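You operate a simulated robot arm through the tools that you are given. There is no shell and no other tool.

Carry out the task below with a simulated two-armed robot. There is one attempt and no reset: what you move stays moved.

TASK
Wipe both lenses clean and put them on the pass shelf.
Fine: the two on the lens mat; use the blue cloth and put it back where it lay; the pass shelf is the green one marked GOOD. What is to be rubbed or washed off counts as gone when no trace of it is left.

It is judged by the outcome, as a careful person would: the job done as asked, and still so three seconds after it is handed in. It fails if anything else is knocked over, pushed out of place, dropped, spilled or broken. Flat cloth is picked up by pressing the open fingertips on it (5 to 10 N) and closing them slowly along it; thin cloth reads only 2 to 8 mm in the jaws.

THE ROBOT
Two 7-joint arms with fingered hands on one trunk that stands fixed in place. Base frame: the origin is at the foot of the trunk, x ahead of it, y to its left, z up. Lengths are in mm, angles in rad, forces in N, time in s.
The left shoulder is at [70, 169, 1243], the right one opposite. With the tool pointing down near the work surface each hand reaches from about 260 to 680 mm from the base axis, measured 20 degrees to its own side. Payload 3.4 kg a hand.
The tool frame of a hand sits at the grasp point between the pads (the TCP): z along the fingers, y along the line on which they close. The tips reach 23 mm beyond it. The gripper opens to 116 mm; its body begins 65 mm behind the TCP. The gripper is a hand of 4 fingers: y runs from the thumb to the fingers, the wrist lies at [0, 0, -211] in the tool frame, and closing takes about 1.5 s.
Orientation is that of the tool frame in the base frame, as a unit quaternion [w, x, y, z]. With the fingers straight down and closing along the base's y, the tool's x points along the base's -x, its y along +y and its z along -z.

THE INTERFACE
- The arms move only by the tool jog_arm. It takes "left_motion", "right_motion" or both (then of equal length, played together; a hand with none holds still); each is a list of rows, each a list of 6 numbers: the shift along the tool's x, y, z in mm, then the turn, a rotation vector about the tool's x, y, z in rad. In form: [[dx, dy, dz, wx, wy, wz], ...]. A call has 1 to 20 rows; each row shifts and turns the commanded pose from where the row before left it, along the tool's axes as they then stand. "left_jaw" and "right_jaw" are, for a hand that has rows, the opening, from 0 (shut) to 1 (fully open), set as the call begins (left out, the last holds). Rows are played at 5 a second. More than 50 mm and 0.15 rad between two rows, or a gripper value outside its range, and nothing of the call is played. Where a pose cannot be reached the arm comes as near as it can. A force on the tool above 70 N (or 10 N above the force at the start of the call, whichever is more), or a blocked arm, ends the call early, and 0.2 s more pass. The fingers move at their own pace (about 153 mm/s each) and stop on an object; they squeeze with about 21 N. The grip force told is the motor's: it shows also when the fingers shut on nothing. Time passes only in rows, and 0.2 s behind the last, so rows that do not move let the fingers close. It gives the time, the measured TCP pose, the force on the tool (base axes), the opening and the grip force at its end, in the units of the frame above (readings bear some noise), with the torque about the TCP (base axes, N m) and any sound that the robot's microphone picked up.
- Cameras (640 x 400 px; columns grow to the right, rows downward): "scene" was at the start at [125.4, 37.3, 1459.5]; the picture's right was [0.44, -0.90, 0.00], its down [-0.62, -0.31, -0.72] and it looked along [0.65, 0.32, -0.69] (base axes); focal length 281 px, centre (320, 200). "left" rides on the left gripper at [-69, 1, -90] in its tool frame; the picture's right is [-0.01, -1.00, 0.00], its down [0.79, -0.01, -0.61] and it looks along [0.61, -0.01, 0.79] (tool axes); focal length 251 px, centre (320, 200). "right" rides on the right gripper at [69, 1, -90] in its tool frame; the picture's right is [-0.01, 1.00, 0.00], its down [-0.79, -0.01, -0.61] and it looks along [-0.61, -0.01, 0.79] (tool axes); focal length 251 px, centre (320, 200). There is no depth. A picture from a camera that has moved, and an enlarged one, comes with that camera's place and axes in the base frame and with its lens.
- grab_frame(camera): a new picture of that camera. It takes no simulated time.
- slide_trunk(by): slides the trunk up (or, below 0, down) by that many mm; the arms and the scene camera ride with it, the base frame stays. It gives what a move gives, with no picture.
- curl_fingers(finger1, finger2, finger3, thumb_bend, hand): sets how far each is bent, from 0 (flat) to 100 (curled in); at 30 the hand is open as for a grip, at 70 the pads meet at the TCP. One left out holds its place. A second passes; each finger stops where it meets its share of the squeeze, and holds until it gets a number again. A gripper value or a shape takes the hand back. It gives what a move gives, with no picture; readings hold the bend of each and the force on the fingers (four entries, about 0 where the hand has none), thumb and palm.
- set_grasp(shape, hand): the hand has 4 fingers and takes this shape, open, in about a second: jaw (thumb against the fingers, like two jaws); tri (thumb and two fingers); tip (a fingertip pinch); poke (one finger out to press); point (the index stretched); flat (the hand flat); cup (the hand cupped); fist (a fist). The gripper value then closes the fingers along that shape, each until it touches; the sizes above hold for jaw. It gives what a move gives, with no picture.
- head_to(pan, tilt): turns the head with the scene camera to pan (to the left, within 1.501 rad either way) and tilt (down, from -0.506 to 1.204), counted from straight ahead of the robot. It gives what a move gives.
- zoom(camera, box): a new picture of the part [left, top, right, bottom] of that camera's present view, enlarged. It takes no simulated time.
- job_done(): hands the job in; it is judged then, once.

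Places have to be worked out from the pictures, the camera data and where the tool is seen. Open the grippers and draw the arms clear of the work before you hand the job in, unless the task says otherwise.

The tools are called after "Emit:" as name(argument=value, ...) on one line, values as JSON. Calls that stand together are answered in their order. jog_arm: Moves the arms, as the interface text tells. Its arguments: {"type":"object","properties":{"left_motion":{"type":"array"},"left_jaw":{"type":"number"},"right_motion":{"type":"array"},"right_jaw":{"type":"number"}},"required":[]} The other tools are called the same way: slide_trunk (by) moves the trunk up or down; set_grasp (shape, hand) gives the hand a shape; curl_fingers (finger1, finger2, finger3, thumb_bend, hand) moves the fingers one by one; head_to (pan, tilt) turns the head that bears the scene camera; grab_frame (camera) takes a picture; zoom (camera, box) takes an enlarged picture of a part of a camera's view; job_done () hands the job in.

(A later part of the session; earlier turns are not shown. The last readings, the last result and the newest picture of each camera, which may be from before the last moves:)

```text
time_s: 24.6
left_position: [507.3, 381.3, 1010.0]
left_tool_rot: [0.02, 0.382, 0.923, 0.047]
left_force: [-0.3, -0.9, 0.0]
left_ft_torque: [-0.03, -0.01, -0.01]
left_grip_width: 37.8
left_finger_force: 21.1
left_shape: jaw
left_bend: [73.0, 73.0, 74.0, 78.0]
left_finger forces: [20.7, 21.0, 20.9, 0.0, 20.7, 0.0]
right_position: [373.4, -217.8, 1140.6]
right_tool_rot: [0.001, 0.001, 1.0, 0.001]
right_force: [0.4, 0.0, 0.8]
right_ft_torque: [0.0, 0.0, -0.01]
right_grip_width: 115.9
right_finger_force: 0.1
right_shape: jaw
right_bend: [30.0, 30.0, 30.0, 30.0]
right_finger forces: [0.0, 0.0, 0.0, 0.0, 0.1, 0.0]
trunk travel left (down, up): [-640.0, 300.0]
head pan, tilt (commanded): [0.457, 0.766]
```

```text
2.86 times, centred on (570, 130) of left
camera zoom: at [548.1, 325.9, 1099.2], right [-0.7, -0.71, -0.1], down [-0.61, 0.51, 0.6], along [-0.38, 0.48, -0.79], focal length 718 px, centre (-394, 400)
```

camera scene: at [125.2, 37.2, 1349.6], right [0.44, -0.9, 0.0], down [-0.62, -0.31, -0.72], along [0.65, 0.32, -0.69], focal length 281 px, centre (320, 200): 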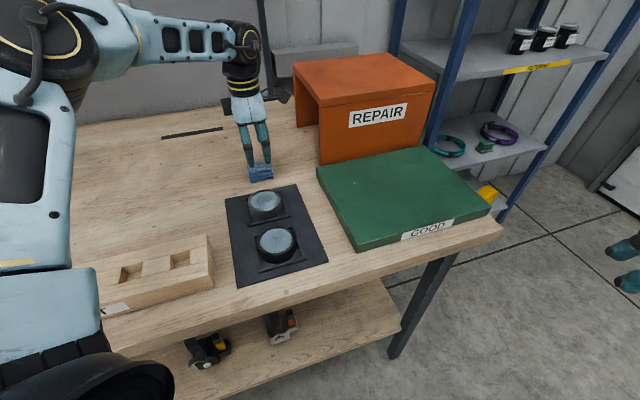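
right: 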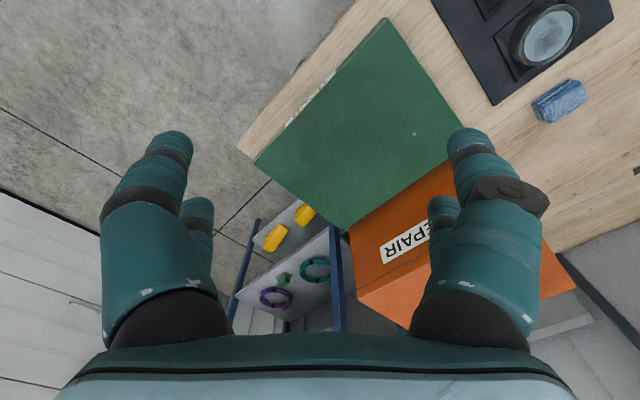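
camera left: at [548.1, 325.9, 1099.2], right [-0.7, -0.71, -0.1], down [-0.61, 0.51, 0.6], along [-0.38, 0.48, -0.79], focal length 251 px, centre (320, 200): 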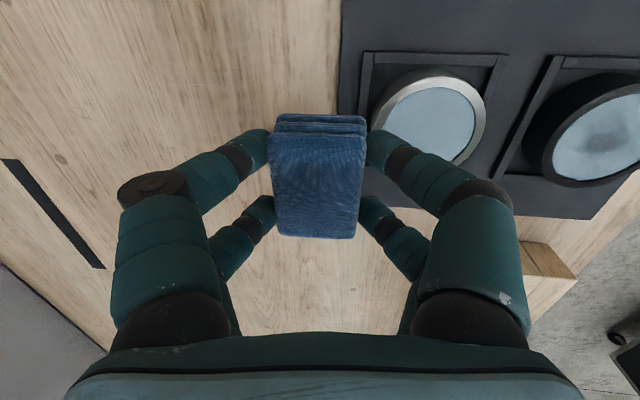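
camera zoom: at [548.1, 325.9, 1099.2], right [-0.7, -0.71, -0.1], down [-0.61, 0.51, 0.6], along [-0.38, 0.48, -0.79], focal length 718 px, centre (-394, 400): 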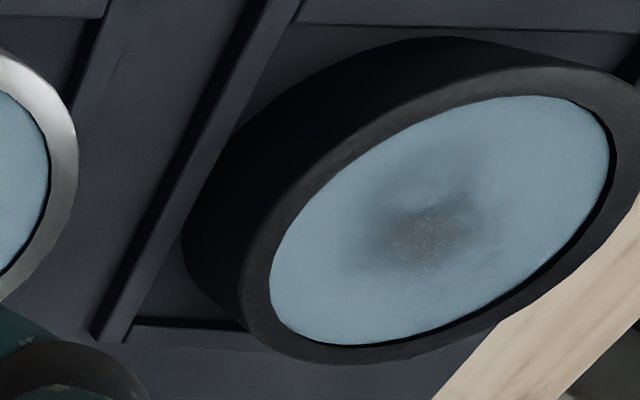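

Lens A shows no trace. Lens B has a smudge near its centre, so I carry the cloth over to lens B at about (382,254).

Emit:
jog_arm(left_motion=[[0, -35.8, -3.6, 0, 0, 0], [-1, -35.8, -3.6, 0, 0, 0], [0, -35.8, -3.6, 0, 0, 0], [0, -35.8, -3.6, 0, 0, 0], [0, -35.8, -3.6, 0, 0, 0], [0, 0, 0, 0, 0, 0]])

Emit:
grab_frame(camera="left")

Emit:
zoom(camera="scene", box=[200, 160, 340, 300])

```text
time_s: 26.0
left_position: [381.6, 251.3, 1009.1]
left_tool_rot: [0.02, 0.382, 0.923, 0.046]
left_force: [0.2, 0.1, -1.0]
left_ft_torque: [-0.02, 0.02, 0.0]
left_grip_width: 37.5
left_finger_force: 20.8
left_shape: jaw
left_bend: [73.0, 73.0, 74.0, 78.0]
left_finger forces: [20.8, 20.8, 20.8, 0.0, 20.6, 0.1]
right_position: [376.1, -217.9, 1141.0]
right_tool_rot: [0.0, 0.001, 1.0, 0.0]
right_force: [-0.5, -0.4, 0.7]
right_ft_torque: [0.0, -0.02, -0.03]
right_grip_width: 116.0
right_finger_force: 0.1
right_shape: jaw
right_bend: [30.0, 30.0, 30.0, 30.0]
right_finger forces: [0.0, 0.0, 0.0, 0.0, 0.0, 0.0]
trunk travel left (down, up): [-640.0, 300.0]
head pan, tilt (commanded): [0.457, 0.766]
```

```text
taken
camera left: at [423.2, 195.5, 1099.3], right [-0.7, -0.71, -0.1], down [-0.61, 0.51, 0.6], along [-0.38, 0.48, -0.79], focal length 251 px, centre (320, 200)
```

left: 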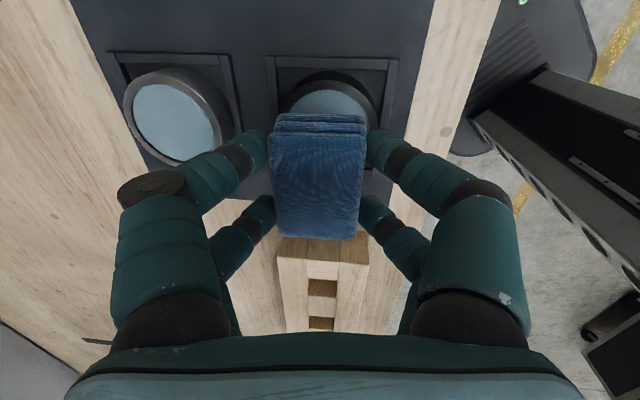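

```text
2.86 times, centred on (270, 230) of scene
camera zoom: at [125.9, 37.7, 1349.4], right [0.44, -0.9, 0.0], down [-0.62, -0.31, -0.72], along [0.65, 0.32, -0.69], focal length 804 px, centre (463, 114)
```

zoom: 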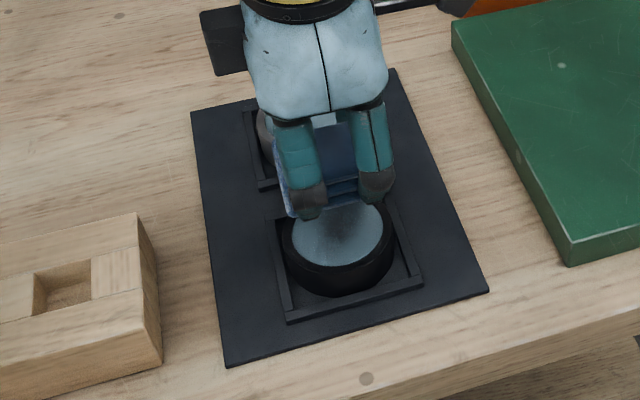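

Lens B is nearly below the tool; I shift about 3.5 mm back along the mat and lower to just above contact.

Emit:
jog_arm(left_motion=[[0.8, -3.7, 19.2, 0, 0, 0], [0, -3.7, 19.2, 0, 0, 0], [0, 0, 0, 0, 0, 0]])

Emit:
grab_frame(camera="left")

Emit:
zoom(camera="scene", box=[220, 190, 320, 280])

```text
time_s: 26.8
left_position: [378.0, 249.6, 969.6]
left_tool_rot: [0.02, 0.382, 0.923, 0.047]
left_force: [-0.1, 0.1, -1.2]
left_ft_torque: [-0.02, 0.0, -0.02]
left_grip_width: 37.7
left_finger_force: 20.8
left_shape: jaw
left_bend: [73.0, 73.0, 74.0, 78.0]
left_finger forces: [20.7, 20.8, 20.8, 0.0, 20.7, 0.1]
right_position: [374.0, -218.2, 1139.9]
right_tool_rot: [0.0, 0.002, 1.0, -0.001]
right_force: [-0.3, -0.7, 0.0]
right_ft_torque: [-0.02, 0.03, 0.0]
right_grip_width: 115.8
right_finger_force: 0.1
right_shape: jaw
right_bend: [30.0, 30.0, 30.0, 30.0]
right_finger forces: [0.0, 0.1, 0.0, 0.0, 0.0, 0.1]
trunk travel left (down, up): [-640.0, 300.0]
head pan, tilt (commanded): [0.457, 0.766]
```

```text
taken
camera left: at [419.7, 194.5, 1059.0], right [-0.7, -0.71, -0.1], down [-0.61, 0.51, 0.6], along [-0.38, 0.48, -0.79], focal length 251 px, centre (320, 200)
```

left: 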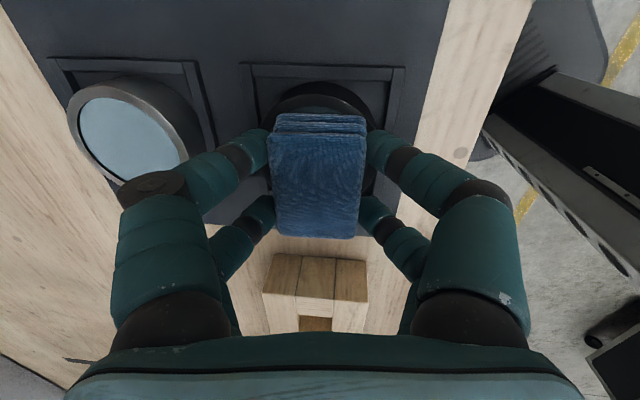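

```text
4.44 times, centred on (270, 235) of scene
camera zoom: at [125.0, 37.0, 1349.6], right [0.44, -0.9, 0.0], down [-0.62, -0.31, -0.72], along [0.65, 0.32, -0.69], focal length 1250 px, centre (542, 44)
```

zoom: 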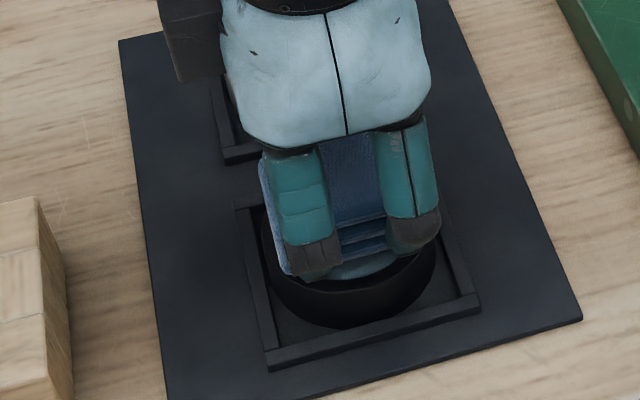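

The cloth is centred over lens B. I step down to contact.

Emit:
jog_arm(left_motion=[[0, -0.15, 1.5, 0, 0, 0], [0, -0.15, 1.5, 0, 0, 0], [0, -0.1, 1, 0, 0, 0], [0, 0, 0, 0, 0, 0]])

Emit:
jog_arm(left_motion=[[0, -0.15, 1.5, 0, 0, 0], [0, 0, 0, 0, 0, 0]])

```text
time_s: 27.8
left_position: [377.7, 249.5, 964.9]
left_tool_rot: [0.019, 0.382, 0.923, 0.047]
left_force: [0.1, -0.2, -0.3]
left_ft_torque: [0.07, -0.02, -0.02]
left_grip_width: 37.6
left_finger_force: 21.0
left_shape: jaw
left_bend: [73.0, 73.0, 74.0, 78.0]
left_finger forces: [20.6, 20.8, 20.7, 0.0, 20.7, 0.0]
right_position: [375.9, -217.6, 1141.6]
right_tool_rot: [0.0, 0.001, 1.0, 0.0]
right_force: [0.2, 0.1, -1.4]
right_ft_torque: [-0.02, 0.0, 0.02]
right_grip_width: 116.0
right_finger_force: 0.1
right_shape: jaw
right_bend: [30.0, 30.0, 30.0, 30.0]
right_finger forces: [0.0, 0.0, 0.0, 0.0, 0.0, 0.1]
trunk travel left (down, up): [-640.0, 300.0]
head pan, tilt (commanded): [0.457, 0.766]
```

```text
time_s: 28.4
left_position: [376.6, 250.1, 964.2]
left_tool_rot: [0.02, 0.382, 0.923, 0.047]
left_force: [1.3, 0.9, 10.7]
left_ft_torque: [-0.11, 0.06, -0.01]
left_grip_width: 37.9
left_finger_force: 21.3
left_shape: jaw
left_bend: [73.0, 73.0, 74.0, 78.0]
left_finger forces: [22.1, 21.9, 21.1, 0.0, 20.8, 0.1]
right_position: [374.6, -218.0, 1140.4]
right_tool_rot: [-0.001, 0.001, 1.0, 0.0]
right_force: [0.9, 0.5, 0.3]
right_ft_torque: [0.01, 0.02, -0.04]
right_grip_width: 116.0
right_finger_force: 0.0
right_shape: jaw
right_bend: [30.0, 30.0, 30.0, 30.0]
right_finger forces: [0.1, 0.0, 0.0, 0.0, 0.1, 0.0]
trunk travel left (down, up): [-640.0, 300.0]
head pan, tilt (commanded): [0.457, 0.766]
```

Contact reads 10.7 N, so I ease off a little and run the same wiping pattern on lens B.

Emit:
jog_arm(left_motion=[[0, 0.03, -0.3, 0, 0, 0], [0, 5, 0.5, 0, 0, 0], [0, 5, 0.5, 0, 0, 0], [0, 4, 0.4, 0, 0, 0], [0, -4, -0.4, 0, 0, 0], [0, -5, -0.5, 0, 0, 0], [0, -5, -0.5, 0, 0, 0], [0, -5, -0.5, 0, 0, 0], [0, -5, -0.5, 0, 0, 0], [0, 5, 0.5, 0, 0, 0], [0, 5, 0.5, 0, 0, 0], [0, 0, 0, 0, 0, 0]])

Emit:
zoom(camera="scene", box=[220, 190, 320, 280])

```text
time_s: 31.0
left_position: [375.7, 248.8, 965.3]
left_tool_rot: [0.02, 0.381, 0.923, 0.046]
left_force: [-1.8, -1.6, 5.5]
left_ft_torque: [-0.12, 0.16, -0.01]
left_grip_width: 37.8
left_finger_force: 21.1
left_shape: jaw
left_bend: [73.0, 73.0, 74.0, 78.0]
left_finger forces: [20.6, 21.0, 21.8, 0.0, 21.9, 0.0]
right_position: [375.1, -219.4, 1140.9]
right_tool_rot: [0.0, 0.001, 1.0, 0.0]
right_force: [0.2, -0.1, 0.1]
right_ft_torque: [-0.02, -0.01, -0.01]
right_grip_width: 115.7
right_finger_force: 0.0
right_shape: jaw
right_bend: [30.0, 30.0, 30.0, 30.0]
right_finger forces: [0.0, 0.0, 0.0, 0.0, 0.0, 0.0]
trunk travel left (down, up): [-640.0, 300.0]
head pan, tilt (commanded): [0.457, 0.766]
```

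```text
4.44 times, centred on (270, 235) of scene
camera zoom: at [124.2, 36.1, 1349.6], right [0.44, -0.9, 0.0], down [-0.62, -0.3, -0.72], along [0.65, 0.32, -0.69], focal length 1250 px, centre (542, 44)
```

zoom: 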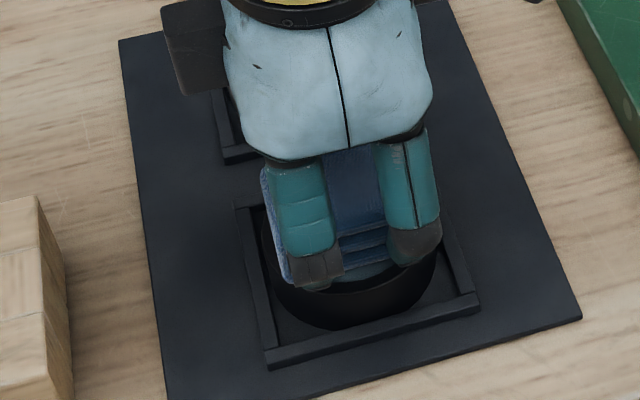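

Force is 5.5 N and the lens stays in its nest. I add cross strokes and more passes with a little extra pressure.

Emit:
jog_arm(left_motion=[[0, -0.03, 0.3, 0, 0, 0], [5, 0, 0, 0, 0, 0], [5, 0, 0, 0, 0, 0], [-5, 0, 0, 0, 0, 0], [-5, 0, 0, 0, 0, 0], [-5, 0, 0, 0, 0, 0], [-5, 0, 0, 0, 0, 0], [5, 0, 0, 0, 0, 0], [5, 0, 0, 0, 0, 0], [0, 5, 0.5, 0, 0, 0], [0, 5, 0.5, 0, 0, 0], [0, 4, 0.4, 0, 0, 0], [0, -4, -0.4, 0, 0, 0], [0, -5, -0.5, 0, 0, 0], [0, -5, -0.5, 0, 0, 0], [0, -5, -0.5, 0, 0, 0], [0, -5, -0.5, 0, 0, 0], [0, 5, 0.5, 0, 0, 0], [0, 5, 0.5, 0, 0, 0], [0, 0, 0, 0, 0, 0]])

Emit:
jog_arm(left_motion=[[0, 1.5, -15, 0, 0, 0], [0, 3, -29.8, 0, 0, 0], [0, 35, 3.5, 0, 0, 0], [0, 35, 3.5, 0, 0, 0], [0, 0, 0, 0, 0, 0]])

Emit:
zoom(camera="scene", box=[230, 210, 320, 270])

Emit:
grab_frame(camera="left")

```text
time_s: 35.2
left_position: [377.5, 250.9, 965.0]
left_tool_rot: [0.019, 0.382, 0.923, 0.046]
left_force: [0.6, -0.1, -0.2]
left_ft_torque: [-0.01, -0.03, -0.03]
left_grip_width: 37.9
left_finger_force: 21.1
left_shape: jaw
left_bend: [73.0, 73.0, 74.0, 78.0]
left_finger forces: [20.7, 20.9, 20.9, 0.0, 20.7, 0.0]
right_position: [375.7, -218.7, 1140.8]
right_tool_rot: [0.0, 0.0, 1.0, 0.0]
right_force: [-0.4, 1.0, 0.8]
right_ft_torque: [-0.01, 0.0, 0.02]
right_grip_width: 116.0
right_finger_force: 0.1
right_shape: jaw
right_bend: [30.0, 30.0, 30.0, 30.0]
right_finger forces: [0.1, 0.0, 0.0, 0.0, 0.1, 0.1]
trunk travel left (down, up): [-640.0, 300.0]
head pan, tilt (commanded): [0.457, 0.766]
```

```text
time_s: 36.4
left_position: [425.5, 297.8, 1008.6]
left_tool_rot: [0.02, 0.382, 0.923, 0.047]
left_force: [0.3, -0.5, -0.8]
left_ft_torque: [0.0, -0.02, 0.01]
left_grip_width: 37.9
left_finger_force: 20.8
left_shape: jaw
left_bend: [73.0, 73.0, 74.0, 78.0]
left_finger forces: [20.7, 20.8, 20.7, 0.0, 20.5, 0.1]
right_position: [373.7, -217.7, 1142.2]
right_tool_rot: [0.0, 0.001, 1.0, 0.0]
right_force: [-1.0, 0.3, 0.4]
right_ft_torque: [0.02, -0.02, 0.01]
right_grip_width: 116.0
right_finger_force: 0.0
right_shape: jaw
right_bend: [30.0, 30.0, 30.0, 30.0]
right_finger forces: [0.0, 0.0, 0.0, 0.0, 0.0, 0.0]
trunk travel left (down, up): [-640.0, 300.0]
head pan, tilt (commanded): [0.457, 0.766]
```

```text
6.67 times, centred on (275, 240) of scene
camera zoom: at [124.8, 36.6, 1349.6], right [0.44, -0.9, 0.0], down [-0.62, -0.31, -0.72], along [0.65, 0.32, -0.69], focal length 1876 px, centre (620, -67)
```

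zoom: 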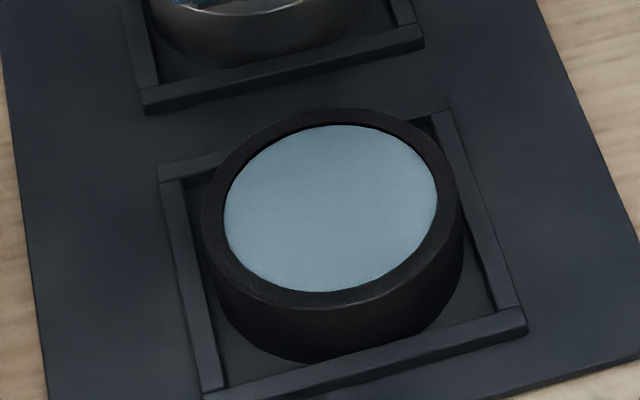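

```text
taken
camera left: at [467.6, 241.9, 1097.6], right [-0.7, -0.71, -0.1], down [-0.61, 0.51, 0.6], along [-0.38, 0.48, -0.79], focal length 251 px, centre (320, 200)
```

left: 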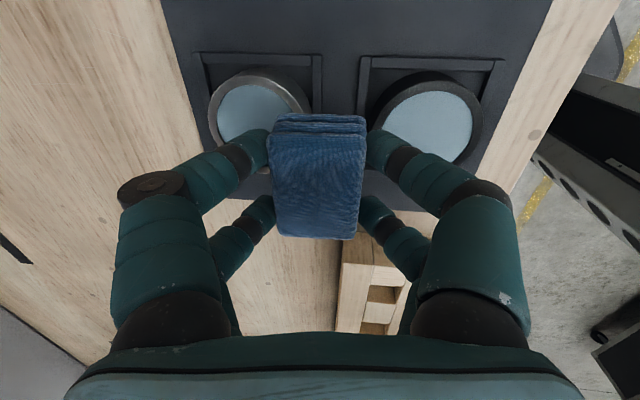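

Both lenses look clean. I zoom in from the wrist camera to look for remaining traces.

Emit:
zoom(camera="left", box=[360, 60, 490, 180])

Emit:
zoom(camera="left", box=[195, 55, 315, 175])

Emit:
zoom(camera="scene", box=[250, 220, 300, 260])

```text
3.33 times, centred on (425, 120) of left
camera zoom: at [467.6, 241.9, 1097.6], right [-0.7, -0.71, -0.1], down [-0.61, 0.51, 0.6], along [-0.38, 0.48, -0.79], focal length 838 px, centre (-30, 467)
```

zoom: 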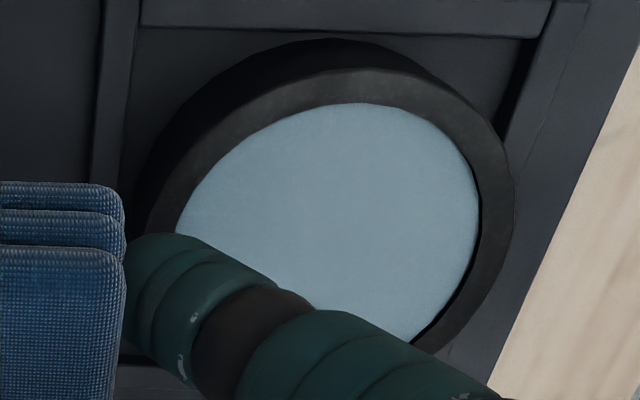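

```text
3.33 times, centred on (255, 115) of left
camera zoom: at [467.6, 241.9, 1097.6], right [-0.7, -0.71, -0.1], down [-0.61, 0.51, 0.6], along [-0.38, 0.48, -0.79], focal length 838 px, centre (537, 483)
```

zoom: 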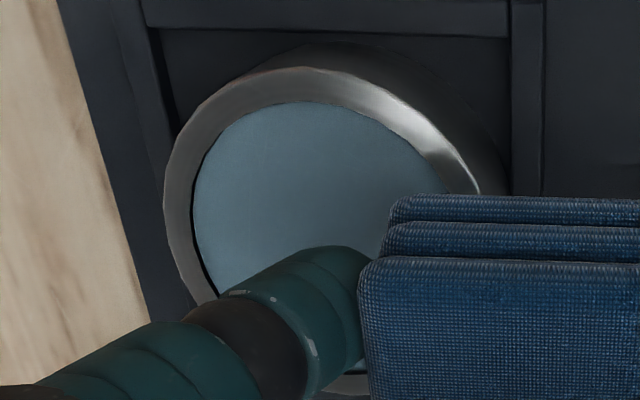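

```text
10.00 times, centred on (275, 240) of scene
camera zoom: at [124.8, 36.6, 1349.6], right [0.44, -0.9, 0.0], down [-0.62, -0.31, -0.72], along [0.65, 0.32, -0.69], focal length 2813 px, centre (770, -200)
```

zoom: 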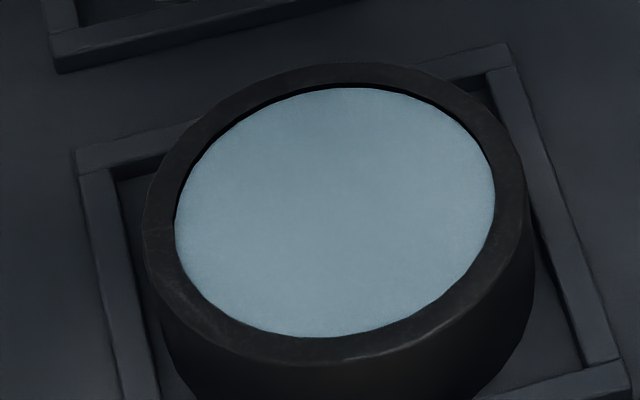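

Both lenses look uniformly clean, but the last pass on lens B ended with no contact force. I go back for one more full-pressure pass on B to be sure.

Emit:
jog_arm(left_motion=[[0, -35, -3.5, 0, 0, 0], [0, -35, -3.5, 0, 0, 0], [0, -3, 29.8, 0, 0, 0], [0, -1, 12, 0, 0, 0], [0, -0.5, 3, 0, 0, 0], [0, 0, 0, 0, 0, 0]])

Emit:
jog_arm(left_motion=[[0, -0.1, 1, 0, 0, 0], [0, 0, 0, 0, 0, 0]])

```text
time_s: 37.8
left_position: [376.5, 249.9, 964.5]
left_tool_rot: [0.019, 0.383, 0.923, 0.047]
left_force: [1.4, 1.1, 6.4]
left_ft_torque: [-0.1, 0.06, 0.02]
left_grip_width: 37.8
left_finger_force: 21.2
left_shape: jaw
left_bend: [73.0, 73.0, 74.0, 78.0]
left_finger forces: [21.6, 21.8, 20.8, 0.1, 20.6, 0.1]
right_position: [376.0, -216.9, 1142.2]
right_tool_rot: [0.0, 0.001, 1.0, 0.001]
right_force: [-0.1, 0.8, 0.4]
right_ft_torque: [-0.01, 0.02, -0.03]
right_grip_width: 115.7
right_finger_force: 0.1
right_shape: jaw
right_bend: [30.0, 30.0, 30.0, 30.0]
right_finger forces: [0.1, 0.1, 0.0, 0.0, 0.0, 0.1]
trunk travel left (down, up): [-640.0, 300.0]
head pan, tilt (commanded): [0.457, 0.766]
```

```text
time_s: 38.4
left_position: [376.9, 248.6, 963.5]
left_tool_rot: [0.02, 0.382, 0.923, 0.046]
left_force: [2.5, 2.1, 12.6]
left_ft_torque: [-0.11, 0.1, -0.02]
left_grip_width: 37.7
left_finger_force: 20.8
left_shape: jaw
left_bend: [73.0, 73.0, 74.0, 79.0]
left_finger forces: [22.5, 22.8, 21.2, 0.0, 20.9, 0.1]
right_position: [374.9, -218.2, 1141.8]
right_tool_rot: [0.001, 0.0, 1.0, 0.0]
right_force: [0.6, 0.7, 0.1]
right_ft_torque: [-0.01, -0.01, 0.0]
right_grip_width: 115.9
right_finger_force: 0.2
right_shape: jaw
right_bend: [30.0, 30.0, 30.0, 30.0]
right_finger forces: [0.1, 0.1, 0.1, 0.0, 0.1, 0.0]
trunk travel left (down, up): [-640.0, 300.0]
head pan, tilt (commanded): [0.457, 0.766]
```

Contact is 12.6 N; I ease slightly and wipe with a rounded pattern covering the glass.

Emit:
jog_arm(left_motion=[[0, 0.04, -0.4, 0, 0, 0], [5, 0, 0, 0, 0, 0], [3, 4, 0.4, 0, 0, 0], [-4, 5, 0.5, 0, 0, 0], [-4, 0, 0, 0, 0, 0], [-4, -5, -0.5, 0, 0, 0], [-4, -4, -0.4, 0, 0, 0], [4, -4, -0.4, 0, 0, 0], [4, -5, -0.5, 0, 0, 0], [4, 0, 0, 0, 0, 0], [4, 5, 0.5, 0, 0, 0], [-4, 4, 0.4, 0, 0, 0], [-4, 0, 0, 0, 0, 0], [0, 0, 0, 0, 0, 0]])

Emit:
jog_arm(left_motion=[[0, 1.5, -15, 0, 0, 0], [0, 3, -29.8, 0, 0, 0], [0, 35, 3.5, 0, 0, 0], [0, 35, 3.5, 0, 0, 0], [0, 38, 3.8, 0, 0, 0], [0, 0, 0, 0, 0, 0]])

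Emit:
zoom(camera="scene", box=[230, 180, 320, 270])

Emit:
grab_frame(camera="left")

```text
time_s: 41.4
left_position: [375.9, 251.2, 962.8]
left_tool_rot: [0.02, 0.383, 0.922, 0.047]
left_force: [-3.6, 1.3, 7.3]
left_ft_torque: [-0.07, 0.18, -0.07]
left_grip_width: 37.9
left_finger_force: 20.9
left_shape: jaw
left_bend: [73.0, 73.0, 74.0, 79.0]
left_finger forces: [21.0, 22.0, 21.6, 0.0, 22.3, 0.1]
right_position: [373.9, -216.8, 1141.5]
right_tool_rot: [0.0, 0.001, 1.0, 0.001]
right_force: [0.1, -0.5, 0.6]
right_ft_torque: [0.0, 0.04, 0.01]
right_grip_width: 116.0
right_finger_force: 0.0
right_shape: jaw
right_bend: [30.0, 30.0, 30.0, 30.0]
right_finger forces: [0.1, 0.1, 0.0, 0.0, 0.1, 0.0]
trunk travel left (down, up): [-640.0, 300.0]
head pan, tilt (commanded): [0.457, 0.766]
```

```text
time_s: 42.8
left_position: [454.0, 327.2, 1010.2]
left_tool_rot: [0.018, 0.382, 0.923, 0.046]
left_force: [-0.1, 0.1, 0.1]
left_ft_torque: [0.03, -0.02, -0.02]
left_grip_width: 38.2
left_finger_force: 20.6
left_shape: jaw
left_bend: [73.0, 73.0, 74.0, 78.0]
left_finger forces: [20.9, 21.0, 21.1, 0.1, 20.9, 0.0]
right_position: [375.3, -218.2, 1141.4]
right_tool_rot: [-0.001, 0.0, 1.0, 0.0]
right_force: [0.7, 0.2, 0.0]
right_ft_torque: [-0.01, 0.03, 0.03]
right_grip_width: 115.8
right_finger_force: 0.1
right_shape: jaw
right_bend: [30.0, 30.0, 30.0, 30.0]
right_finger forces: [0.0, 0.0, 0.0, 0.0, 0.0, 0.0]
trunk travel left (down, up): [-640.0, 300.0]
head pan, tilt (commanded): [0.457, 0.766]
```

```text
4.44 times, centred on (275, 225) of scene
camera zoom: at [125.3, 37.0, 1349.5], right [0.44, -0.9, 0.0], down [-0.62, -0.31, -0.72], along [0.65, 0.32, -0.69], focal length 1250 px, centre (520, 89)
```

zoom: 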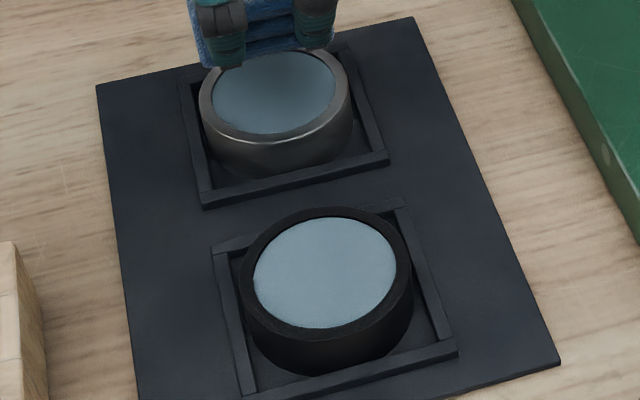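

```text
taken
camera left: at [496.6, 271.4, 1099.5], right [-0.7, -0.71, -0.1], down [-0.61, 0.51, 0.6], along [-0.38, 0.48, -0.79], focal length 251 px, centre (320, 200)
```

left: 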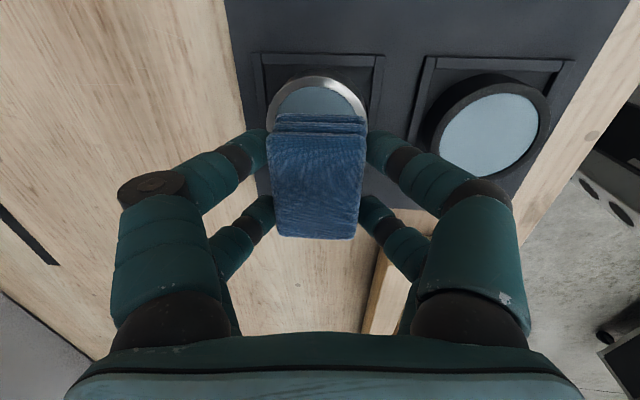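

Both lenses are clean. Now I return the cloth to where it lay, with the TCP at (554.8, 411.6).

Emit:
jog_arm(left_motion=[[-3, 33, 3.3, 0, 0, 0], [-3, 33, 3.3, 0, 0, 0], [-3, 33, 3.3, 0, 0, 0], [-2.6, 31.3, 3.2, 0, 0, 0], [0, 0, 0, 0, 0, 0]])

Emit:
grab_frame(camera="left")

```text
time_s: 44.0
left_position: [554.6, 411.9, 1008.4]
left_tool_rot: [0.019, 0.382, 0.923, 0.047]
left_force: [0.5, -1.0, -0.8]
left_ft_torque: [-0.03, -0.01, 0.01]
left_grip_width: 37.7
left_finger_force: 20.6
left_shape: jaw
left_bend: [73.0, 73.0, 74.0, 78.0]
left_finger forces: [20.7, 21.0, 21.0, 0.0, 20.6, 0.1]
right_position: [374.8, -219.4, 1141.5]
right_tool_rot: [0.001, 0.0, 1.0, 0.0]
right_force: [-0.6, 0.5, -0.4]
right_ft_torque: [0.0, -0.01, 0.0]
right_grip_width: 115.7
right_finger_force: 0.0
right_shape: jaw
right_bend: [30.0, 30.0, 30.0, 30.0]
right_finger forces: [0.0, 0.1, 0.0, 0.0, 0.1, 0.0]
trunk travel left (down, up): [-640.0, 300.0]
head pan, tilt (commanded): [0.457, 0.766]
```

```text
taken
camera left: at [596.6, 356.1, 1098.4], right [-0.7, -0.71, -0.1], down [-0.61, 0.51, 0.6], along [-0.38, 0.48, -0.79], focal length 251 px, centre (320, 200)
```

left: 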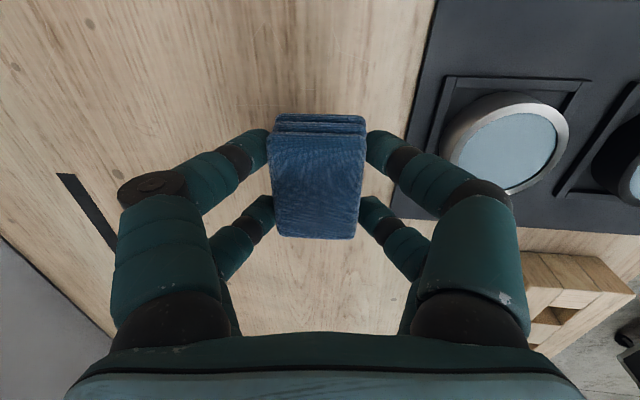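

I'm directly above the cloth's original spot. I lower to about z≈938, then feel for the table.

Emit:
jog_arm(left_motion=[[0, -3, 29.8, 0, 0, 0], [0, -2.5, 24.9, 0, 0, 0], [0, -1.2, 12, 0, 0, 0], [0, -0.3, 3, 0, 0, 0], [0, 0, 0, 0, 0, 0]])

Emit:
jog_arm(left_motion=[[0, -0.15, 1.5, 0, 0, 0], [0, 0, 0, 0, 0, 0]])

```text
time_s: 45.2
left_position: [555.1, 410.8, 938.3]
left_tool_rot: [0.019, 0.382, 0.923, 0.046]
left_force: [0.6, 0.0, -1.2]
left_ft_torque: [0.03, 0.03, 0.0]
left_grip_width: 37.8
left_finger_force: 21.5
left_shape: jaw
left_bend: [73.0, 73.0, 74.0, 78.0]
left_finger forces: [20.6, 20.8, 20.9, 0.0, 20.7, 0.0]
right_position: [375.1, -217.7, 1141.2]
right_tool_rot: [0.0, 0.001, 1.0, 0.0]
right_force: [0.0, 0.1, 0.6]
right_ft_torque: [-0.01, -0.03, -0.01]
right_grip_width: 115.9
right_finger_force: 0.1
right_shape: jaw
right_bend: [30.0, 30.0, 30.0, 30.0]
right_finger forces: [0.0, 0.0, 0.1, 0.0, 0.0, 0.0]
trunk travel left (down, up): [-640.0, 300.0]
head pan, tilt (commanded): [0.457, 0.766]
```

```text
time_s: 45.8
left_position: [555.8, 409.8, 937.2]
left_tool_rot: [0.019, 0.383, 0.923, 0.045]
left_force: [0.6, -0.5, -0.4]
left_ft_torque: [-0.02, 0.0, 0.02]
left_grip_width: 37.6
left_finger_force: 21.2
left_shape: jaw
left_bend: [73.0, 73.0, 74.0, 78.0]
left_finger forces: [20.6, 20.9, 20.9, 0.1, 20.6, 0.1]
right_position: [377.2, -217.6, 1140.8]
right_tool_rot: [0.0, 0.002, 1.0, 0.0]
right_force: [-0.2, 0.0, -0.5]
right_ft_torque: [-0.03, 0.0, -0.01]
right_grip_width: 115.5
right_finger_force: 0.0
right_shape: jaw
right_bend: [30.0, 30.0, 30.0, 30.0]
right_finger forces: [0.1, 0.1, 0.0, 0.1, 0.1, 0.1]
trunk travel left (down, up): [-640.0, 300.0]
head pan, tilt (commanded): [0.457, 0.766]
```

No contact yet at 937, so I step down further.

Emit:
jog_arm(left_motion=[[0, -0.1, 1, 0, 0, 0], [0, 0, 0, 0, 0, 0]])

Emit:
jog_arm(left_motion=[[0, -0.1, 1, 0, 0, 0], [0, 0, 0, 0, 0, 0]])

```text
time_s: 46.4
left_position: [555.5, 411.4, 935.9]
left_tool_rot: [0.019, 0.382, 0.923, 0.046]
left_force: [-0.2, -0.1, -0.9]
left_ft_torque: [-0.02, -0.01, 0.03]
left_grip_width: 37.5
left_finger_force: 21.4
left_shape: jaw
left_bend: [73.0, 73.0, 74.0, 78.0]
left_finger forces: [20.6, 20.9, 20.9, 0.0, 20.7, 0.0]
right_position: [374.6, -219.5, 1141.0]
right_tool_rot: [0.0, 0.001, 1.0, 0.0]
right_force: [-1.1, 0.0, -0.3]
right_ft_torque: [0.01, 0.0, -0.01]
right_grip_width: 116.0
right_finger_force: 0.1
right_shape: jaw
right_bend: [30.0, 30.0, 30.0, 30.0]
right_finger forces: [0.0, 0.0, 0.0, 0.0, 0.0, 0.0]
trunk travel left (down, up): [-640.0, 300.0]
head pan, tilt (commanded): [0.457, 0.766]
```

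```text
time_s: 47.0
left_position: [555.5, 409.4, 934.2]
left_tool_rot: [0.019, 0.383, 0.923, 0.046]
left_force: [0.2, 0.2, -0.3]
left_ft_torque: [0.02, -0.02, 0.0]
left_grip_width: 37.8
left_finger_force: 21.1
left_shape: jaw
left_bend: [73.0, 73.0, 74.0, 78.0]
left_finger forces: [20.6, 20.9, 20.9, 0.0, 20.6, 0.0]
right_position: [375.1, -218.2, 1141.6]
right_tool_rot: [0.0, 0.001, 1.0, -0.001]
right_force: [0.2, -0.2, 0.0]
right_ft_torque: [-0.04, 0.04, 0.01]
right_grip_width: 115.8
right_finger_force: 0.1
right_shape: jaw
right_bend: [30.0, 30.0, 30.0, 30.0]
right_finger forces: [0.0, 0.0, 0.1, 0.1, 0.0, 0.0]
trunk travel left (down, up): [-640.0, 300.0]
head pan, tilt (commanded): [0.457, 0.766]
```

Still free at 934, so I take two more small steps.

Emit:
jog_arm(left_motion=[[0, -0.1, 1, 0, 0, 0], [0, 0, 0, 0, 0, 0]])

Emit:
jog_arm(left_motion=[[0, -0.1, 1, 0, 0, 0], [0, 0, 0, 0, 0, 0]])

Emit:
zoom(camera="scene", box=[210, 120, 310, 210])

```text
time_s: 47.6
left_position: [556.1, 411.5, 933.1]
left_tool_rot: [0.02, 0.383, 0.922, 0.045]
left_force: [-0.5, -0.2, -0.5]
left_ft_torque: [0.01, 0.01, -0.01]
left_grip_width: 37.7
left_finger_force: 20.9
left_shape: jaw
left_bend: [73.0, 73.0, 74.0, 78.0]
left_finger forces: [20.6, 20.9, 20.9, 0.1, 20.6, 0.1]
right_position: [374.7, -218.3, 1140.4]
right_tool_rot: [0.0, 0.0, 1.0, -0.001]
right_force: [-0.7, 0.1, -0.1]
right_ft_torque: [0.0, 0.02, 0.0]
right_grip_width: 115.8
right_finger_force: 0.1
right_shape: jaw
right_bend: [30.0, 30.0, 30.0, 30.0]
right_finger forces: [0.0, 0.0, 0.0, 0.0, 0.0, 0.1]
trunk travel left (down, up): [-640.0, 300.0]
head pan, tilt (commanded): [0.457, 0.766]
```

```text
time_s: 48.2
left_position: [556.7, 410.0, 932.5]
left_tool_rot: [0.02, 0.382, 0.923, 0.047]
left_force: [0.5, 0.1, 2.8]
left_ft_torque: [-0.01, 0.03, 0.02]
left_grip_width: 37.8
left_finger_force: 21.1
left_shape: jaw
left_bend: [73.0, 73.0, 74.0, 78.0]
left_finger forces: [21.0, 21.2, 20.8, 0.1, 20.6, 0.0]
right_position: [374.6, -218.2, 1141.3]
right_tool_rot: [0.0, 0.0, 1.0, 0.0]
right_force: [0.1, -0.4, -0.2]
right_ft_torque: [0.0, -0.03, 0.01]
right_grip_width: 116.0
right_finger_force: 0.0
right_shape: jaw
right_bend: [30.0, 30.0, 30.0, 30.0]
right_finger forces: [0.1, 0.0, 0.0, 0.1, 0.0, 0.0]
trunk travel left (down, up): [-640.0, 300.0]
head pan, tilt (commanded): [0.457, 0.766]
```

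```text
4.44 times, centred on (260, 165) of scene
camera zoom: at [125.0, 37.0, 1349.6], right [0.44, -0.9, 0.0], down [-0.62, -0.31, -0.72], along [0.65, 0.32, -0.69], focal length 1250 px, centre (587, 356)
```

zoom: 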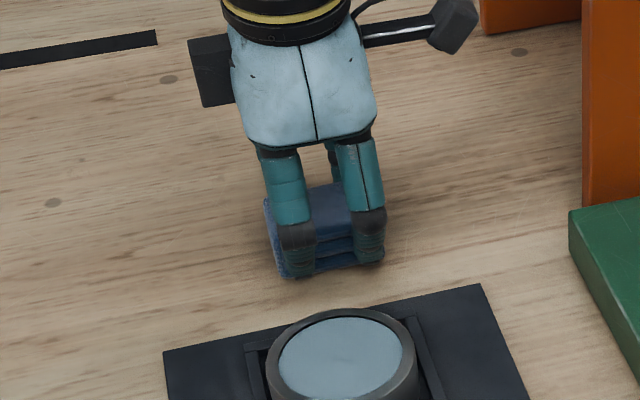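

The cloth rests on the table (2.8 N). I open to 72 mm, staying clear of lens A, and lift straight up.

Emit:
jog_arm(left_motion=[[0, 0, 0, 0, 0, 0], [0, 0, 0, 0, 0, 0], [0, 0, 0, 0, 0, 0], [0, 0, 0, 0, 0, 0]], left_jaw=0.62)

Emit:
jog_arm(left_motion=[[0, 1, -10, 0, 0, 0], [0, 3, -29.8, 0, 0, 0], [0, 3, -29.8, 0, 0, 0], [0, 3, -29.8, 0, 0, 0], [0, 0, 0, 0, 0, 0]])

Emit:
grab_frame(camera="left")

Emit:
zoom(camera="scene", box=[210, 140, 330, 260])

```text
time_s: 49.2
left_position: [555.3, 410.0, 932.8]
left_tool_rot: [0.019, 0.382, 0.923, 0.047]
left_force: [0.4, 1.0, -0.3]
left_ft_torque: [0.0, 0.0, -0.01]
left_grip_width: 71.5
left_finger_force: 0.0
left_shape: jaw
left_bend: [71.0, 71.0, 71.0, 71.0]
left_finger forces: [0.0, 0.0, 0.0, 0.0, 0.1, 0.0]
right_position: [376.3, -216.7, 1141.8]
right_tool_rot: [0.001, 0.001, 1.0, 0.001]
right_force: [0.1, 0.7, 0.9]
right_ft_torque: [0.04, 0.01, -0.04]
right_grip_width: 115.6
right_finger_force: 0.1
right_shape: jaw
right_bend: [30.0, 30.0, 30.0, 30.0]
right_finger forces: [0.0, 0.1, 0.0, 0.0, 0.0, 0.0]
trunk travel left (down, up): [-640.0, 300.0]
head pan, tilt (commanded): [0.457, 0.766]
```

```text
time_s: 50.4
left_position: [554.3, 409.9, 1033.3]
left_tool_rot: [0.019, 0.381, 0.923, 0.046]
left_force: [-0.8, 0.6, 0.3]
left_ft_torque: [0.02, 0.02, -0.04]
left_grip_width: 71.6
left_finger_force: 0.2
left_shape: jaw
left_bend: [71.0, 71.0, 71.0, 71.0]
left_finger forces: [0.0, 0.0, 0.0, 0.1, 0.0, 0.1]
right_position: [375.8, -217.1, 1140.7]
right_tool_rot: [0.001, 0.001, 1.0, 0.0]
right_force: [0.0, 0.0, 0.1]
right_ft_torque: [-0.01, 0.0, -0.06]
right_grip_width: 115.8
right_finger_force: 0.0
right_shape: jaw
right_bend: [30.0, 30.0, 30.0, 30.0]
right_finger forces: [0.0, 0.0, 0.0, 0.0, 0.0, 0.1]
trunk travel left (down, up): [-640.0, 300.0]
head pan, tilt (commanded): [0.457, 0.766]
```

```text
taken
camera left: at [596.9, 354.8, 1121.8], right [-0.7, -0.71, -0.1], down [-0.61, 0.51, 0.6], along [-0.38, 0.48, -0.79], focal length 251 px, centre (320, 200)
```

left: 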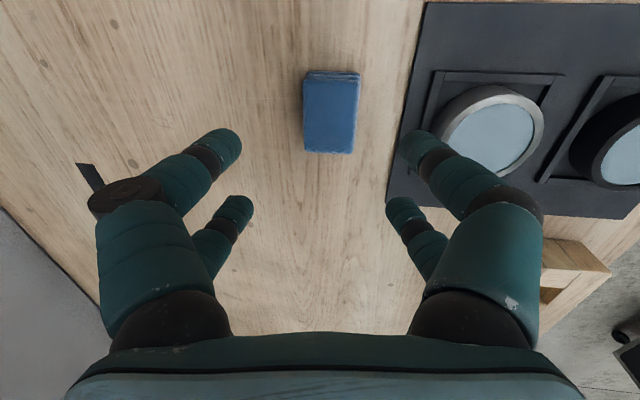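

```text
3.33 times, centred on (270, 200) of scene
camera zoom: at [125.6, 37.4, 1349.5], right [0.44, -0.9, 0.0], down [-0.62, -0.31, -0.72], along [0.65, 0.32, -0.69], focal length 938 px, centre (487, 200)
```

zoom: 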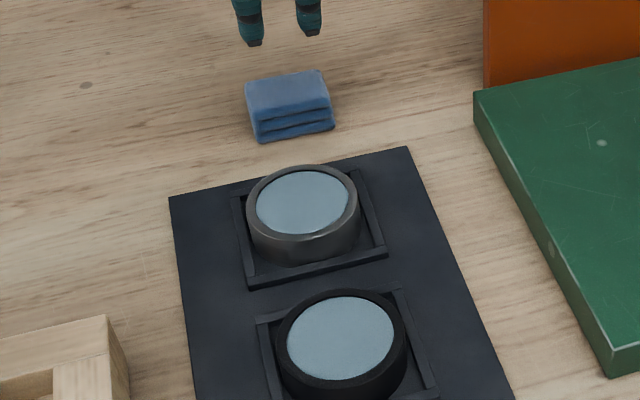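

The cloth is back in place. I zoom on both lenses to confirm they're clean before moving them.

Emit:
zoom(camera="scene", box=[240, 182, 290, 217])

Emit:
zoom(camera="scene", box=[250, 220, 300, 260])

Emit:
zoom(camera="left", box=[430, 70, 640, 200])

```text
11.43 times, centred on (265, 200) of scene
camera zoom: at [125.6, 37.4, 1349.5], right [0.44, -0.9, 0.0], down [-0.62, -0.31, -0.72], along [0.65, 0.32, -0.69], focal length 3215 px, centre (949, 206)
```

zoom: 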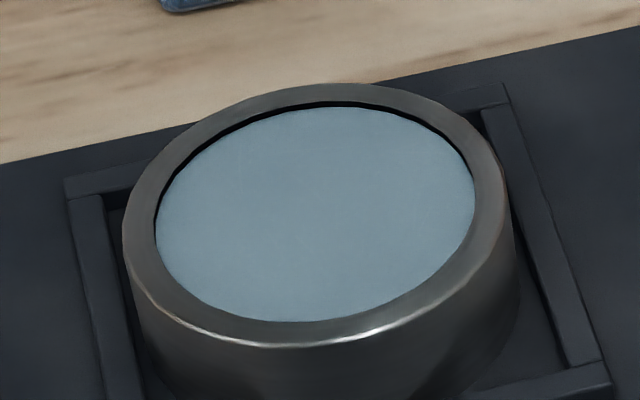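

```text
10.00 times, centred on (275, 240) of scene
camera zoom: at [125.6, 37.4, 1349.5], right [0.44, -0.9, 0.0], down [-0.62, -0.31, -0.72], along [0.65, 0.32, -0.69], focal length 2813 px, centre (770, -200)
```

zoom: 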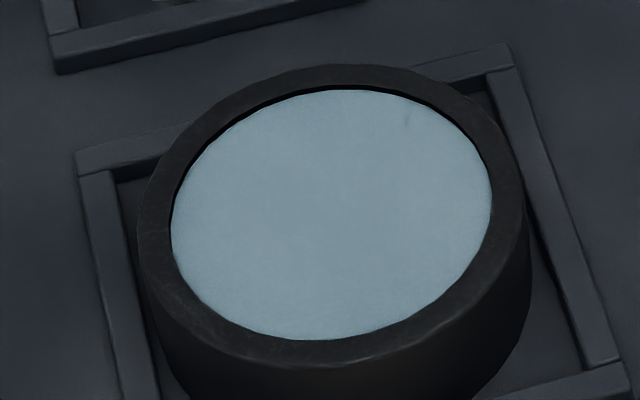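

```text
3.05 times, centred on (535, 135) of left
camera zoom: at [596.9, 354.8, 1121.8], right [-0.7, -0.71, -0.1], down [-0.61, 0.51, 0.6], along [-0.38, 0.48, -0.79], focal length 766 px, centre (-335, 398)
```

zoom: 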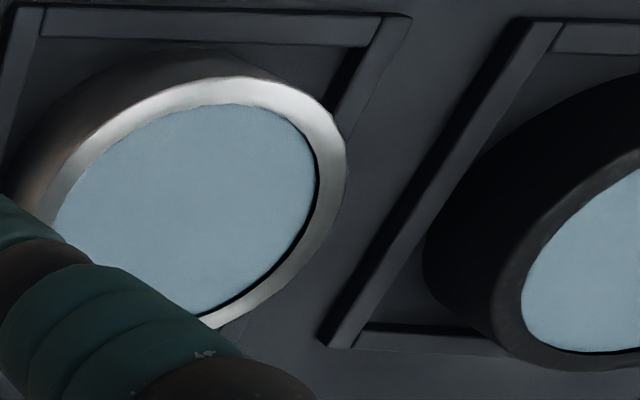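

Lens A is spotless. Lens B shows one tiny dark fleck that may be a reflection, and I'll re-check it. I remove the tilt, move above lens A, and turn the hand 90° so it closes across the mat, clear of the neighbouring lens.

Emit:
jog_arm(left_motion=[[0, 0, 0, 0.1, 0, 0], [4.1, -39.9, 0, 0, 0, 0], [4.1, -39.9, 0, 0, 0, 0], [4.1, -39.9, 0, 0, 0, 0], [0, 0, 0, 0, 0, -0.1428], [0, 0, 0, 0, 0, -0.1428], [0, 0, 0, 0, 0, -0.1428], [0, 0, 0, 0, 0, -0.1428], [0, 0, 0, 0, 0, -0.1428], [0, 0, 0, 0, 0, -0.1428], [0, 0, 0, 0, 0, -0.1428], [0, 0, 0, 0, 0, -0.1428], [0, 0, 0, 0, 0, -0.1428], [0, 0, 0, 0, 0, -0.1428], [0, 0, 0, 0, 0, -0.1428], [0, 0, 0, 0, 0, 0]], left_jaw=1.0)

Emit:
grab_frame(camera="left")

Emit:
grab_frame(camera="scene")

Emit:
zoom(camera="scene", box=[250, 220, 300, 260])

```text
time_s: 53.8
left_position: [461.8, 334.8, 1033.3]
left_tool_rot: [0.0, -0.384, 0.923, 0.001]
left_force: [0.6, 0.2, -0.3]
left_ft_torque: [0.0, -0.01, 0.0]
left_grip_width: 116.0
left_finger_force: 0.0
left_shape: jaw
left_bend: [30.0, 30.0, 30.0, 30.0]
left_finger forces: [0.1, 0.1, 0.1, 0.0, 0.0, 0.0]
right_position: [375.5, -218.1, 1140.9]
right_tool_rot: [0.001, 0.001, 1.0, 0.0]
right_force: [0.3, 0.5, -0.8]
right_ft_torque: [0.01, 0.01, -0.04]
right_grip_width: 116.1
right_finger_force: 0.0
right_shape: jaw
right_bend: [30.0, 30.0, 30.0, 30.0]
right_finger forces: [0.0, 0.0, 0.1, 0.1, 0.0, 0.1]
trunk travel left (down, up): [-640.0, 300.0]
head pan, tilt (commanded): [0.457, 0.766]
```

```text
taken
camera left: at [509.3, 382.9, 1122.9], right [0.71, -0.7, 0.0], down [-0.56, -0.57, 0.61], along [-0.42, -0.43, -0.79], focal length 251 px, centre (320, 200)
```

left: 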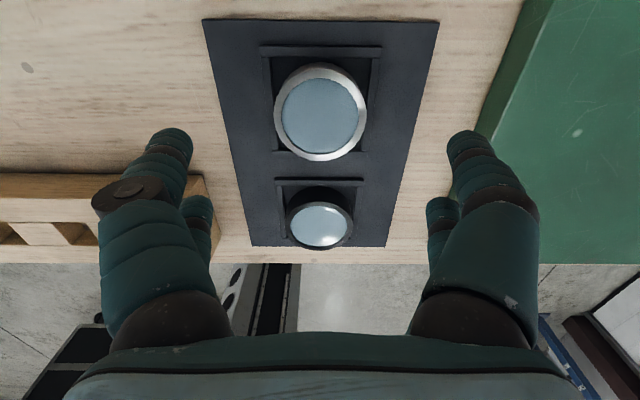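

```text
taken
camera scene: at [125.4, 37.2, 1349.5], right [0.44, -0.9, 0.0], down [-0.62, -0.31, -0.72], along [0.65, 0.32, -0.69], focal length 281 px, centre (320, 200)
```

scene: 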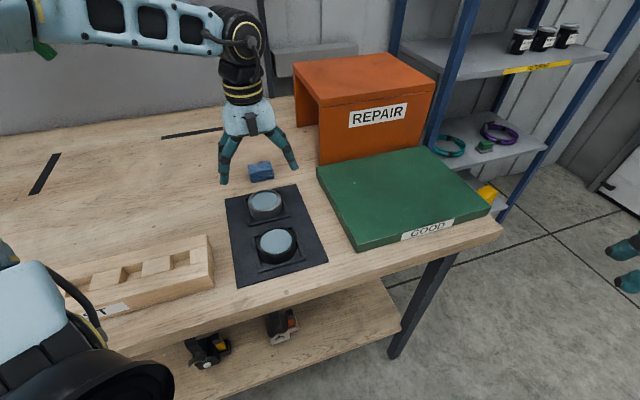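

```text
10.00 times, centred on (275, 240) of scene
camera zoom: at [125.4, 37.2, 1349.5], right [0.44, -0.9, 0.0], down [-0.62, -0.31, -0.72], along [0.65, 0.32, -0.69], focal length 2813 px, centre (770, -200)
```

zoom: 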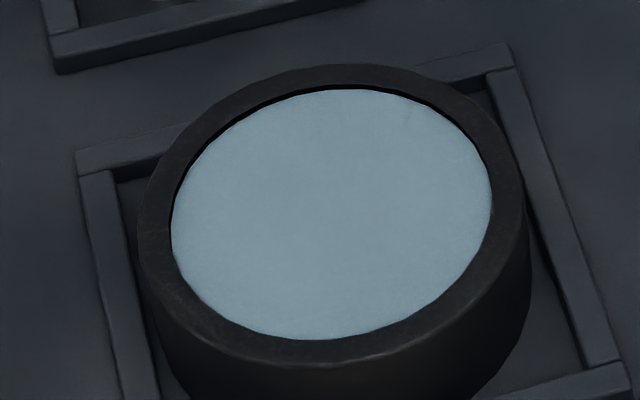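

I examine the faint fleck on lens B more closely, from both cameras.

Emit:
zoom(camera="scene", box=[270, 222, 296, 240])

Emit:
zoom(camera="left", box=[280, 190, 360, 250])

Emit:
zoom(camera="left", box=[265, 50, 375, 170])

```text
16.00 times, centred on (283, 231) of scene
camera zoom: at [125.4, 37.2, 1349.5], right [0.44, -0.9, 0.0], down [-0.62, -0.31, -0.72], along [0.65, 0.32, -0.69], focal length 4501 px, centre (912, -296)
```

zoom: 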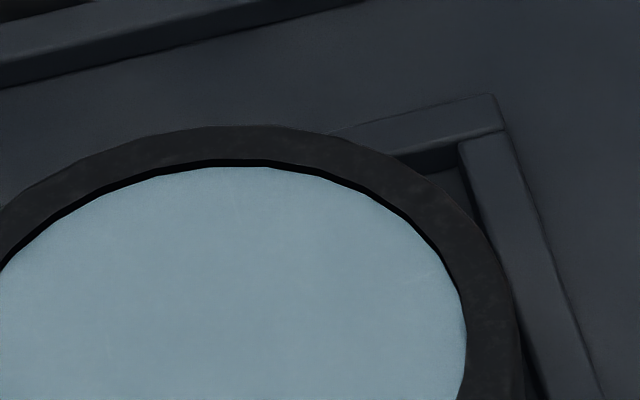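

```text
6.67 times, centred on (320, 220) of left
camera zoom: at [509.3, 382.9, 1122.9], right [0.71, -0.7, 0.0], down [-0.56, -0.57, 0.61], along [-0.42, -0.43, -0.79], focal length 1676 px, centre (320, 67)
```

zoom: 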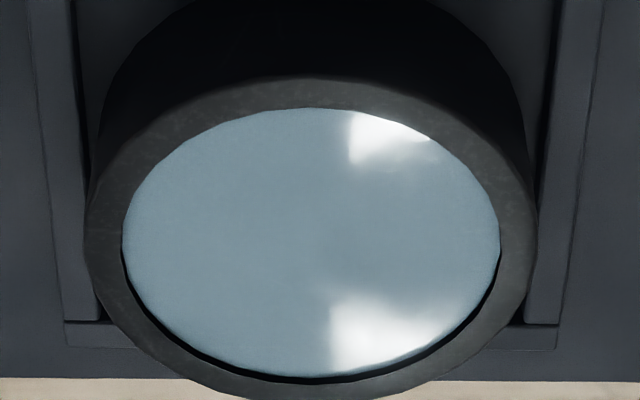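

```text
3.33 times, centred on (320, 110) of left
camera zoom: at [509.3, 382.9, 1122.9], right [0.71, -0.7, 0.0], down [-0.56, -0.57, 0.61], along [-0.42, -0.43, -0.79], focal length 838 px, centre (320, 500)
```

zoom: 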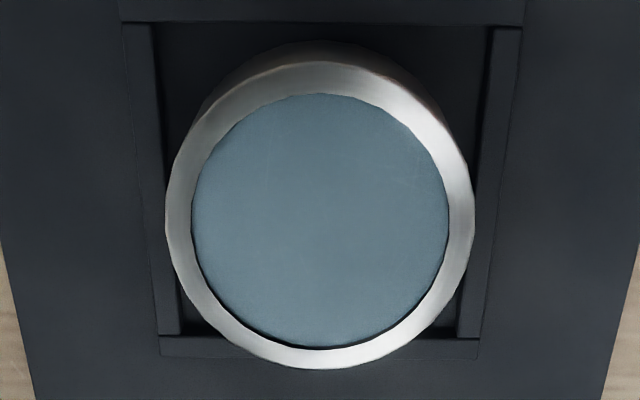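

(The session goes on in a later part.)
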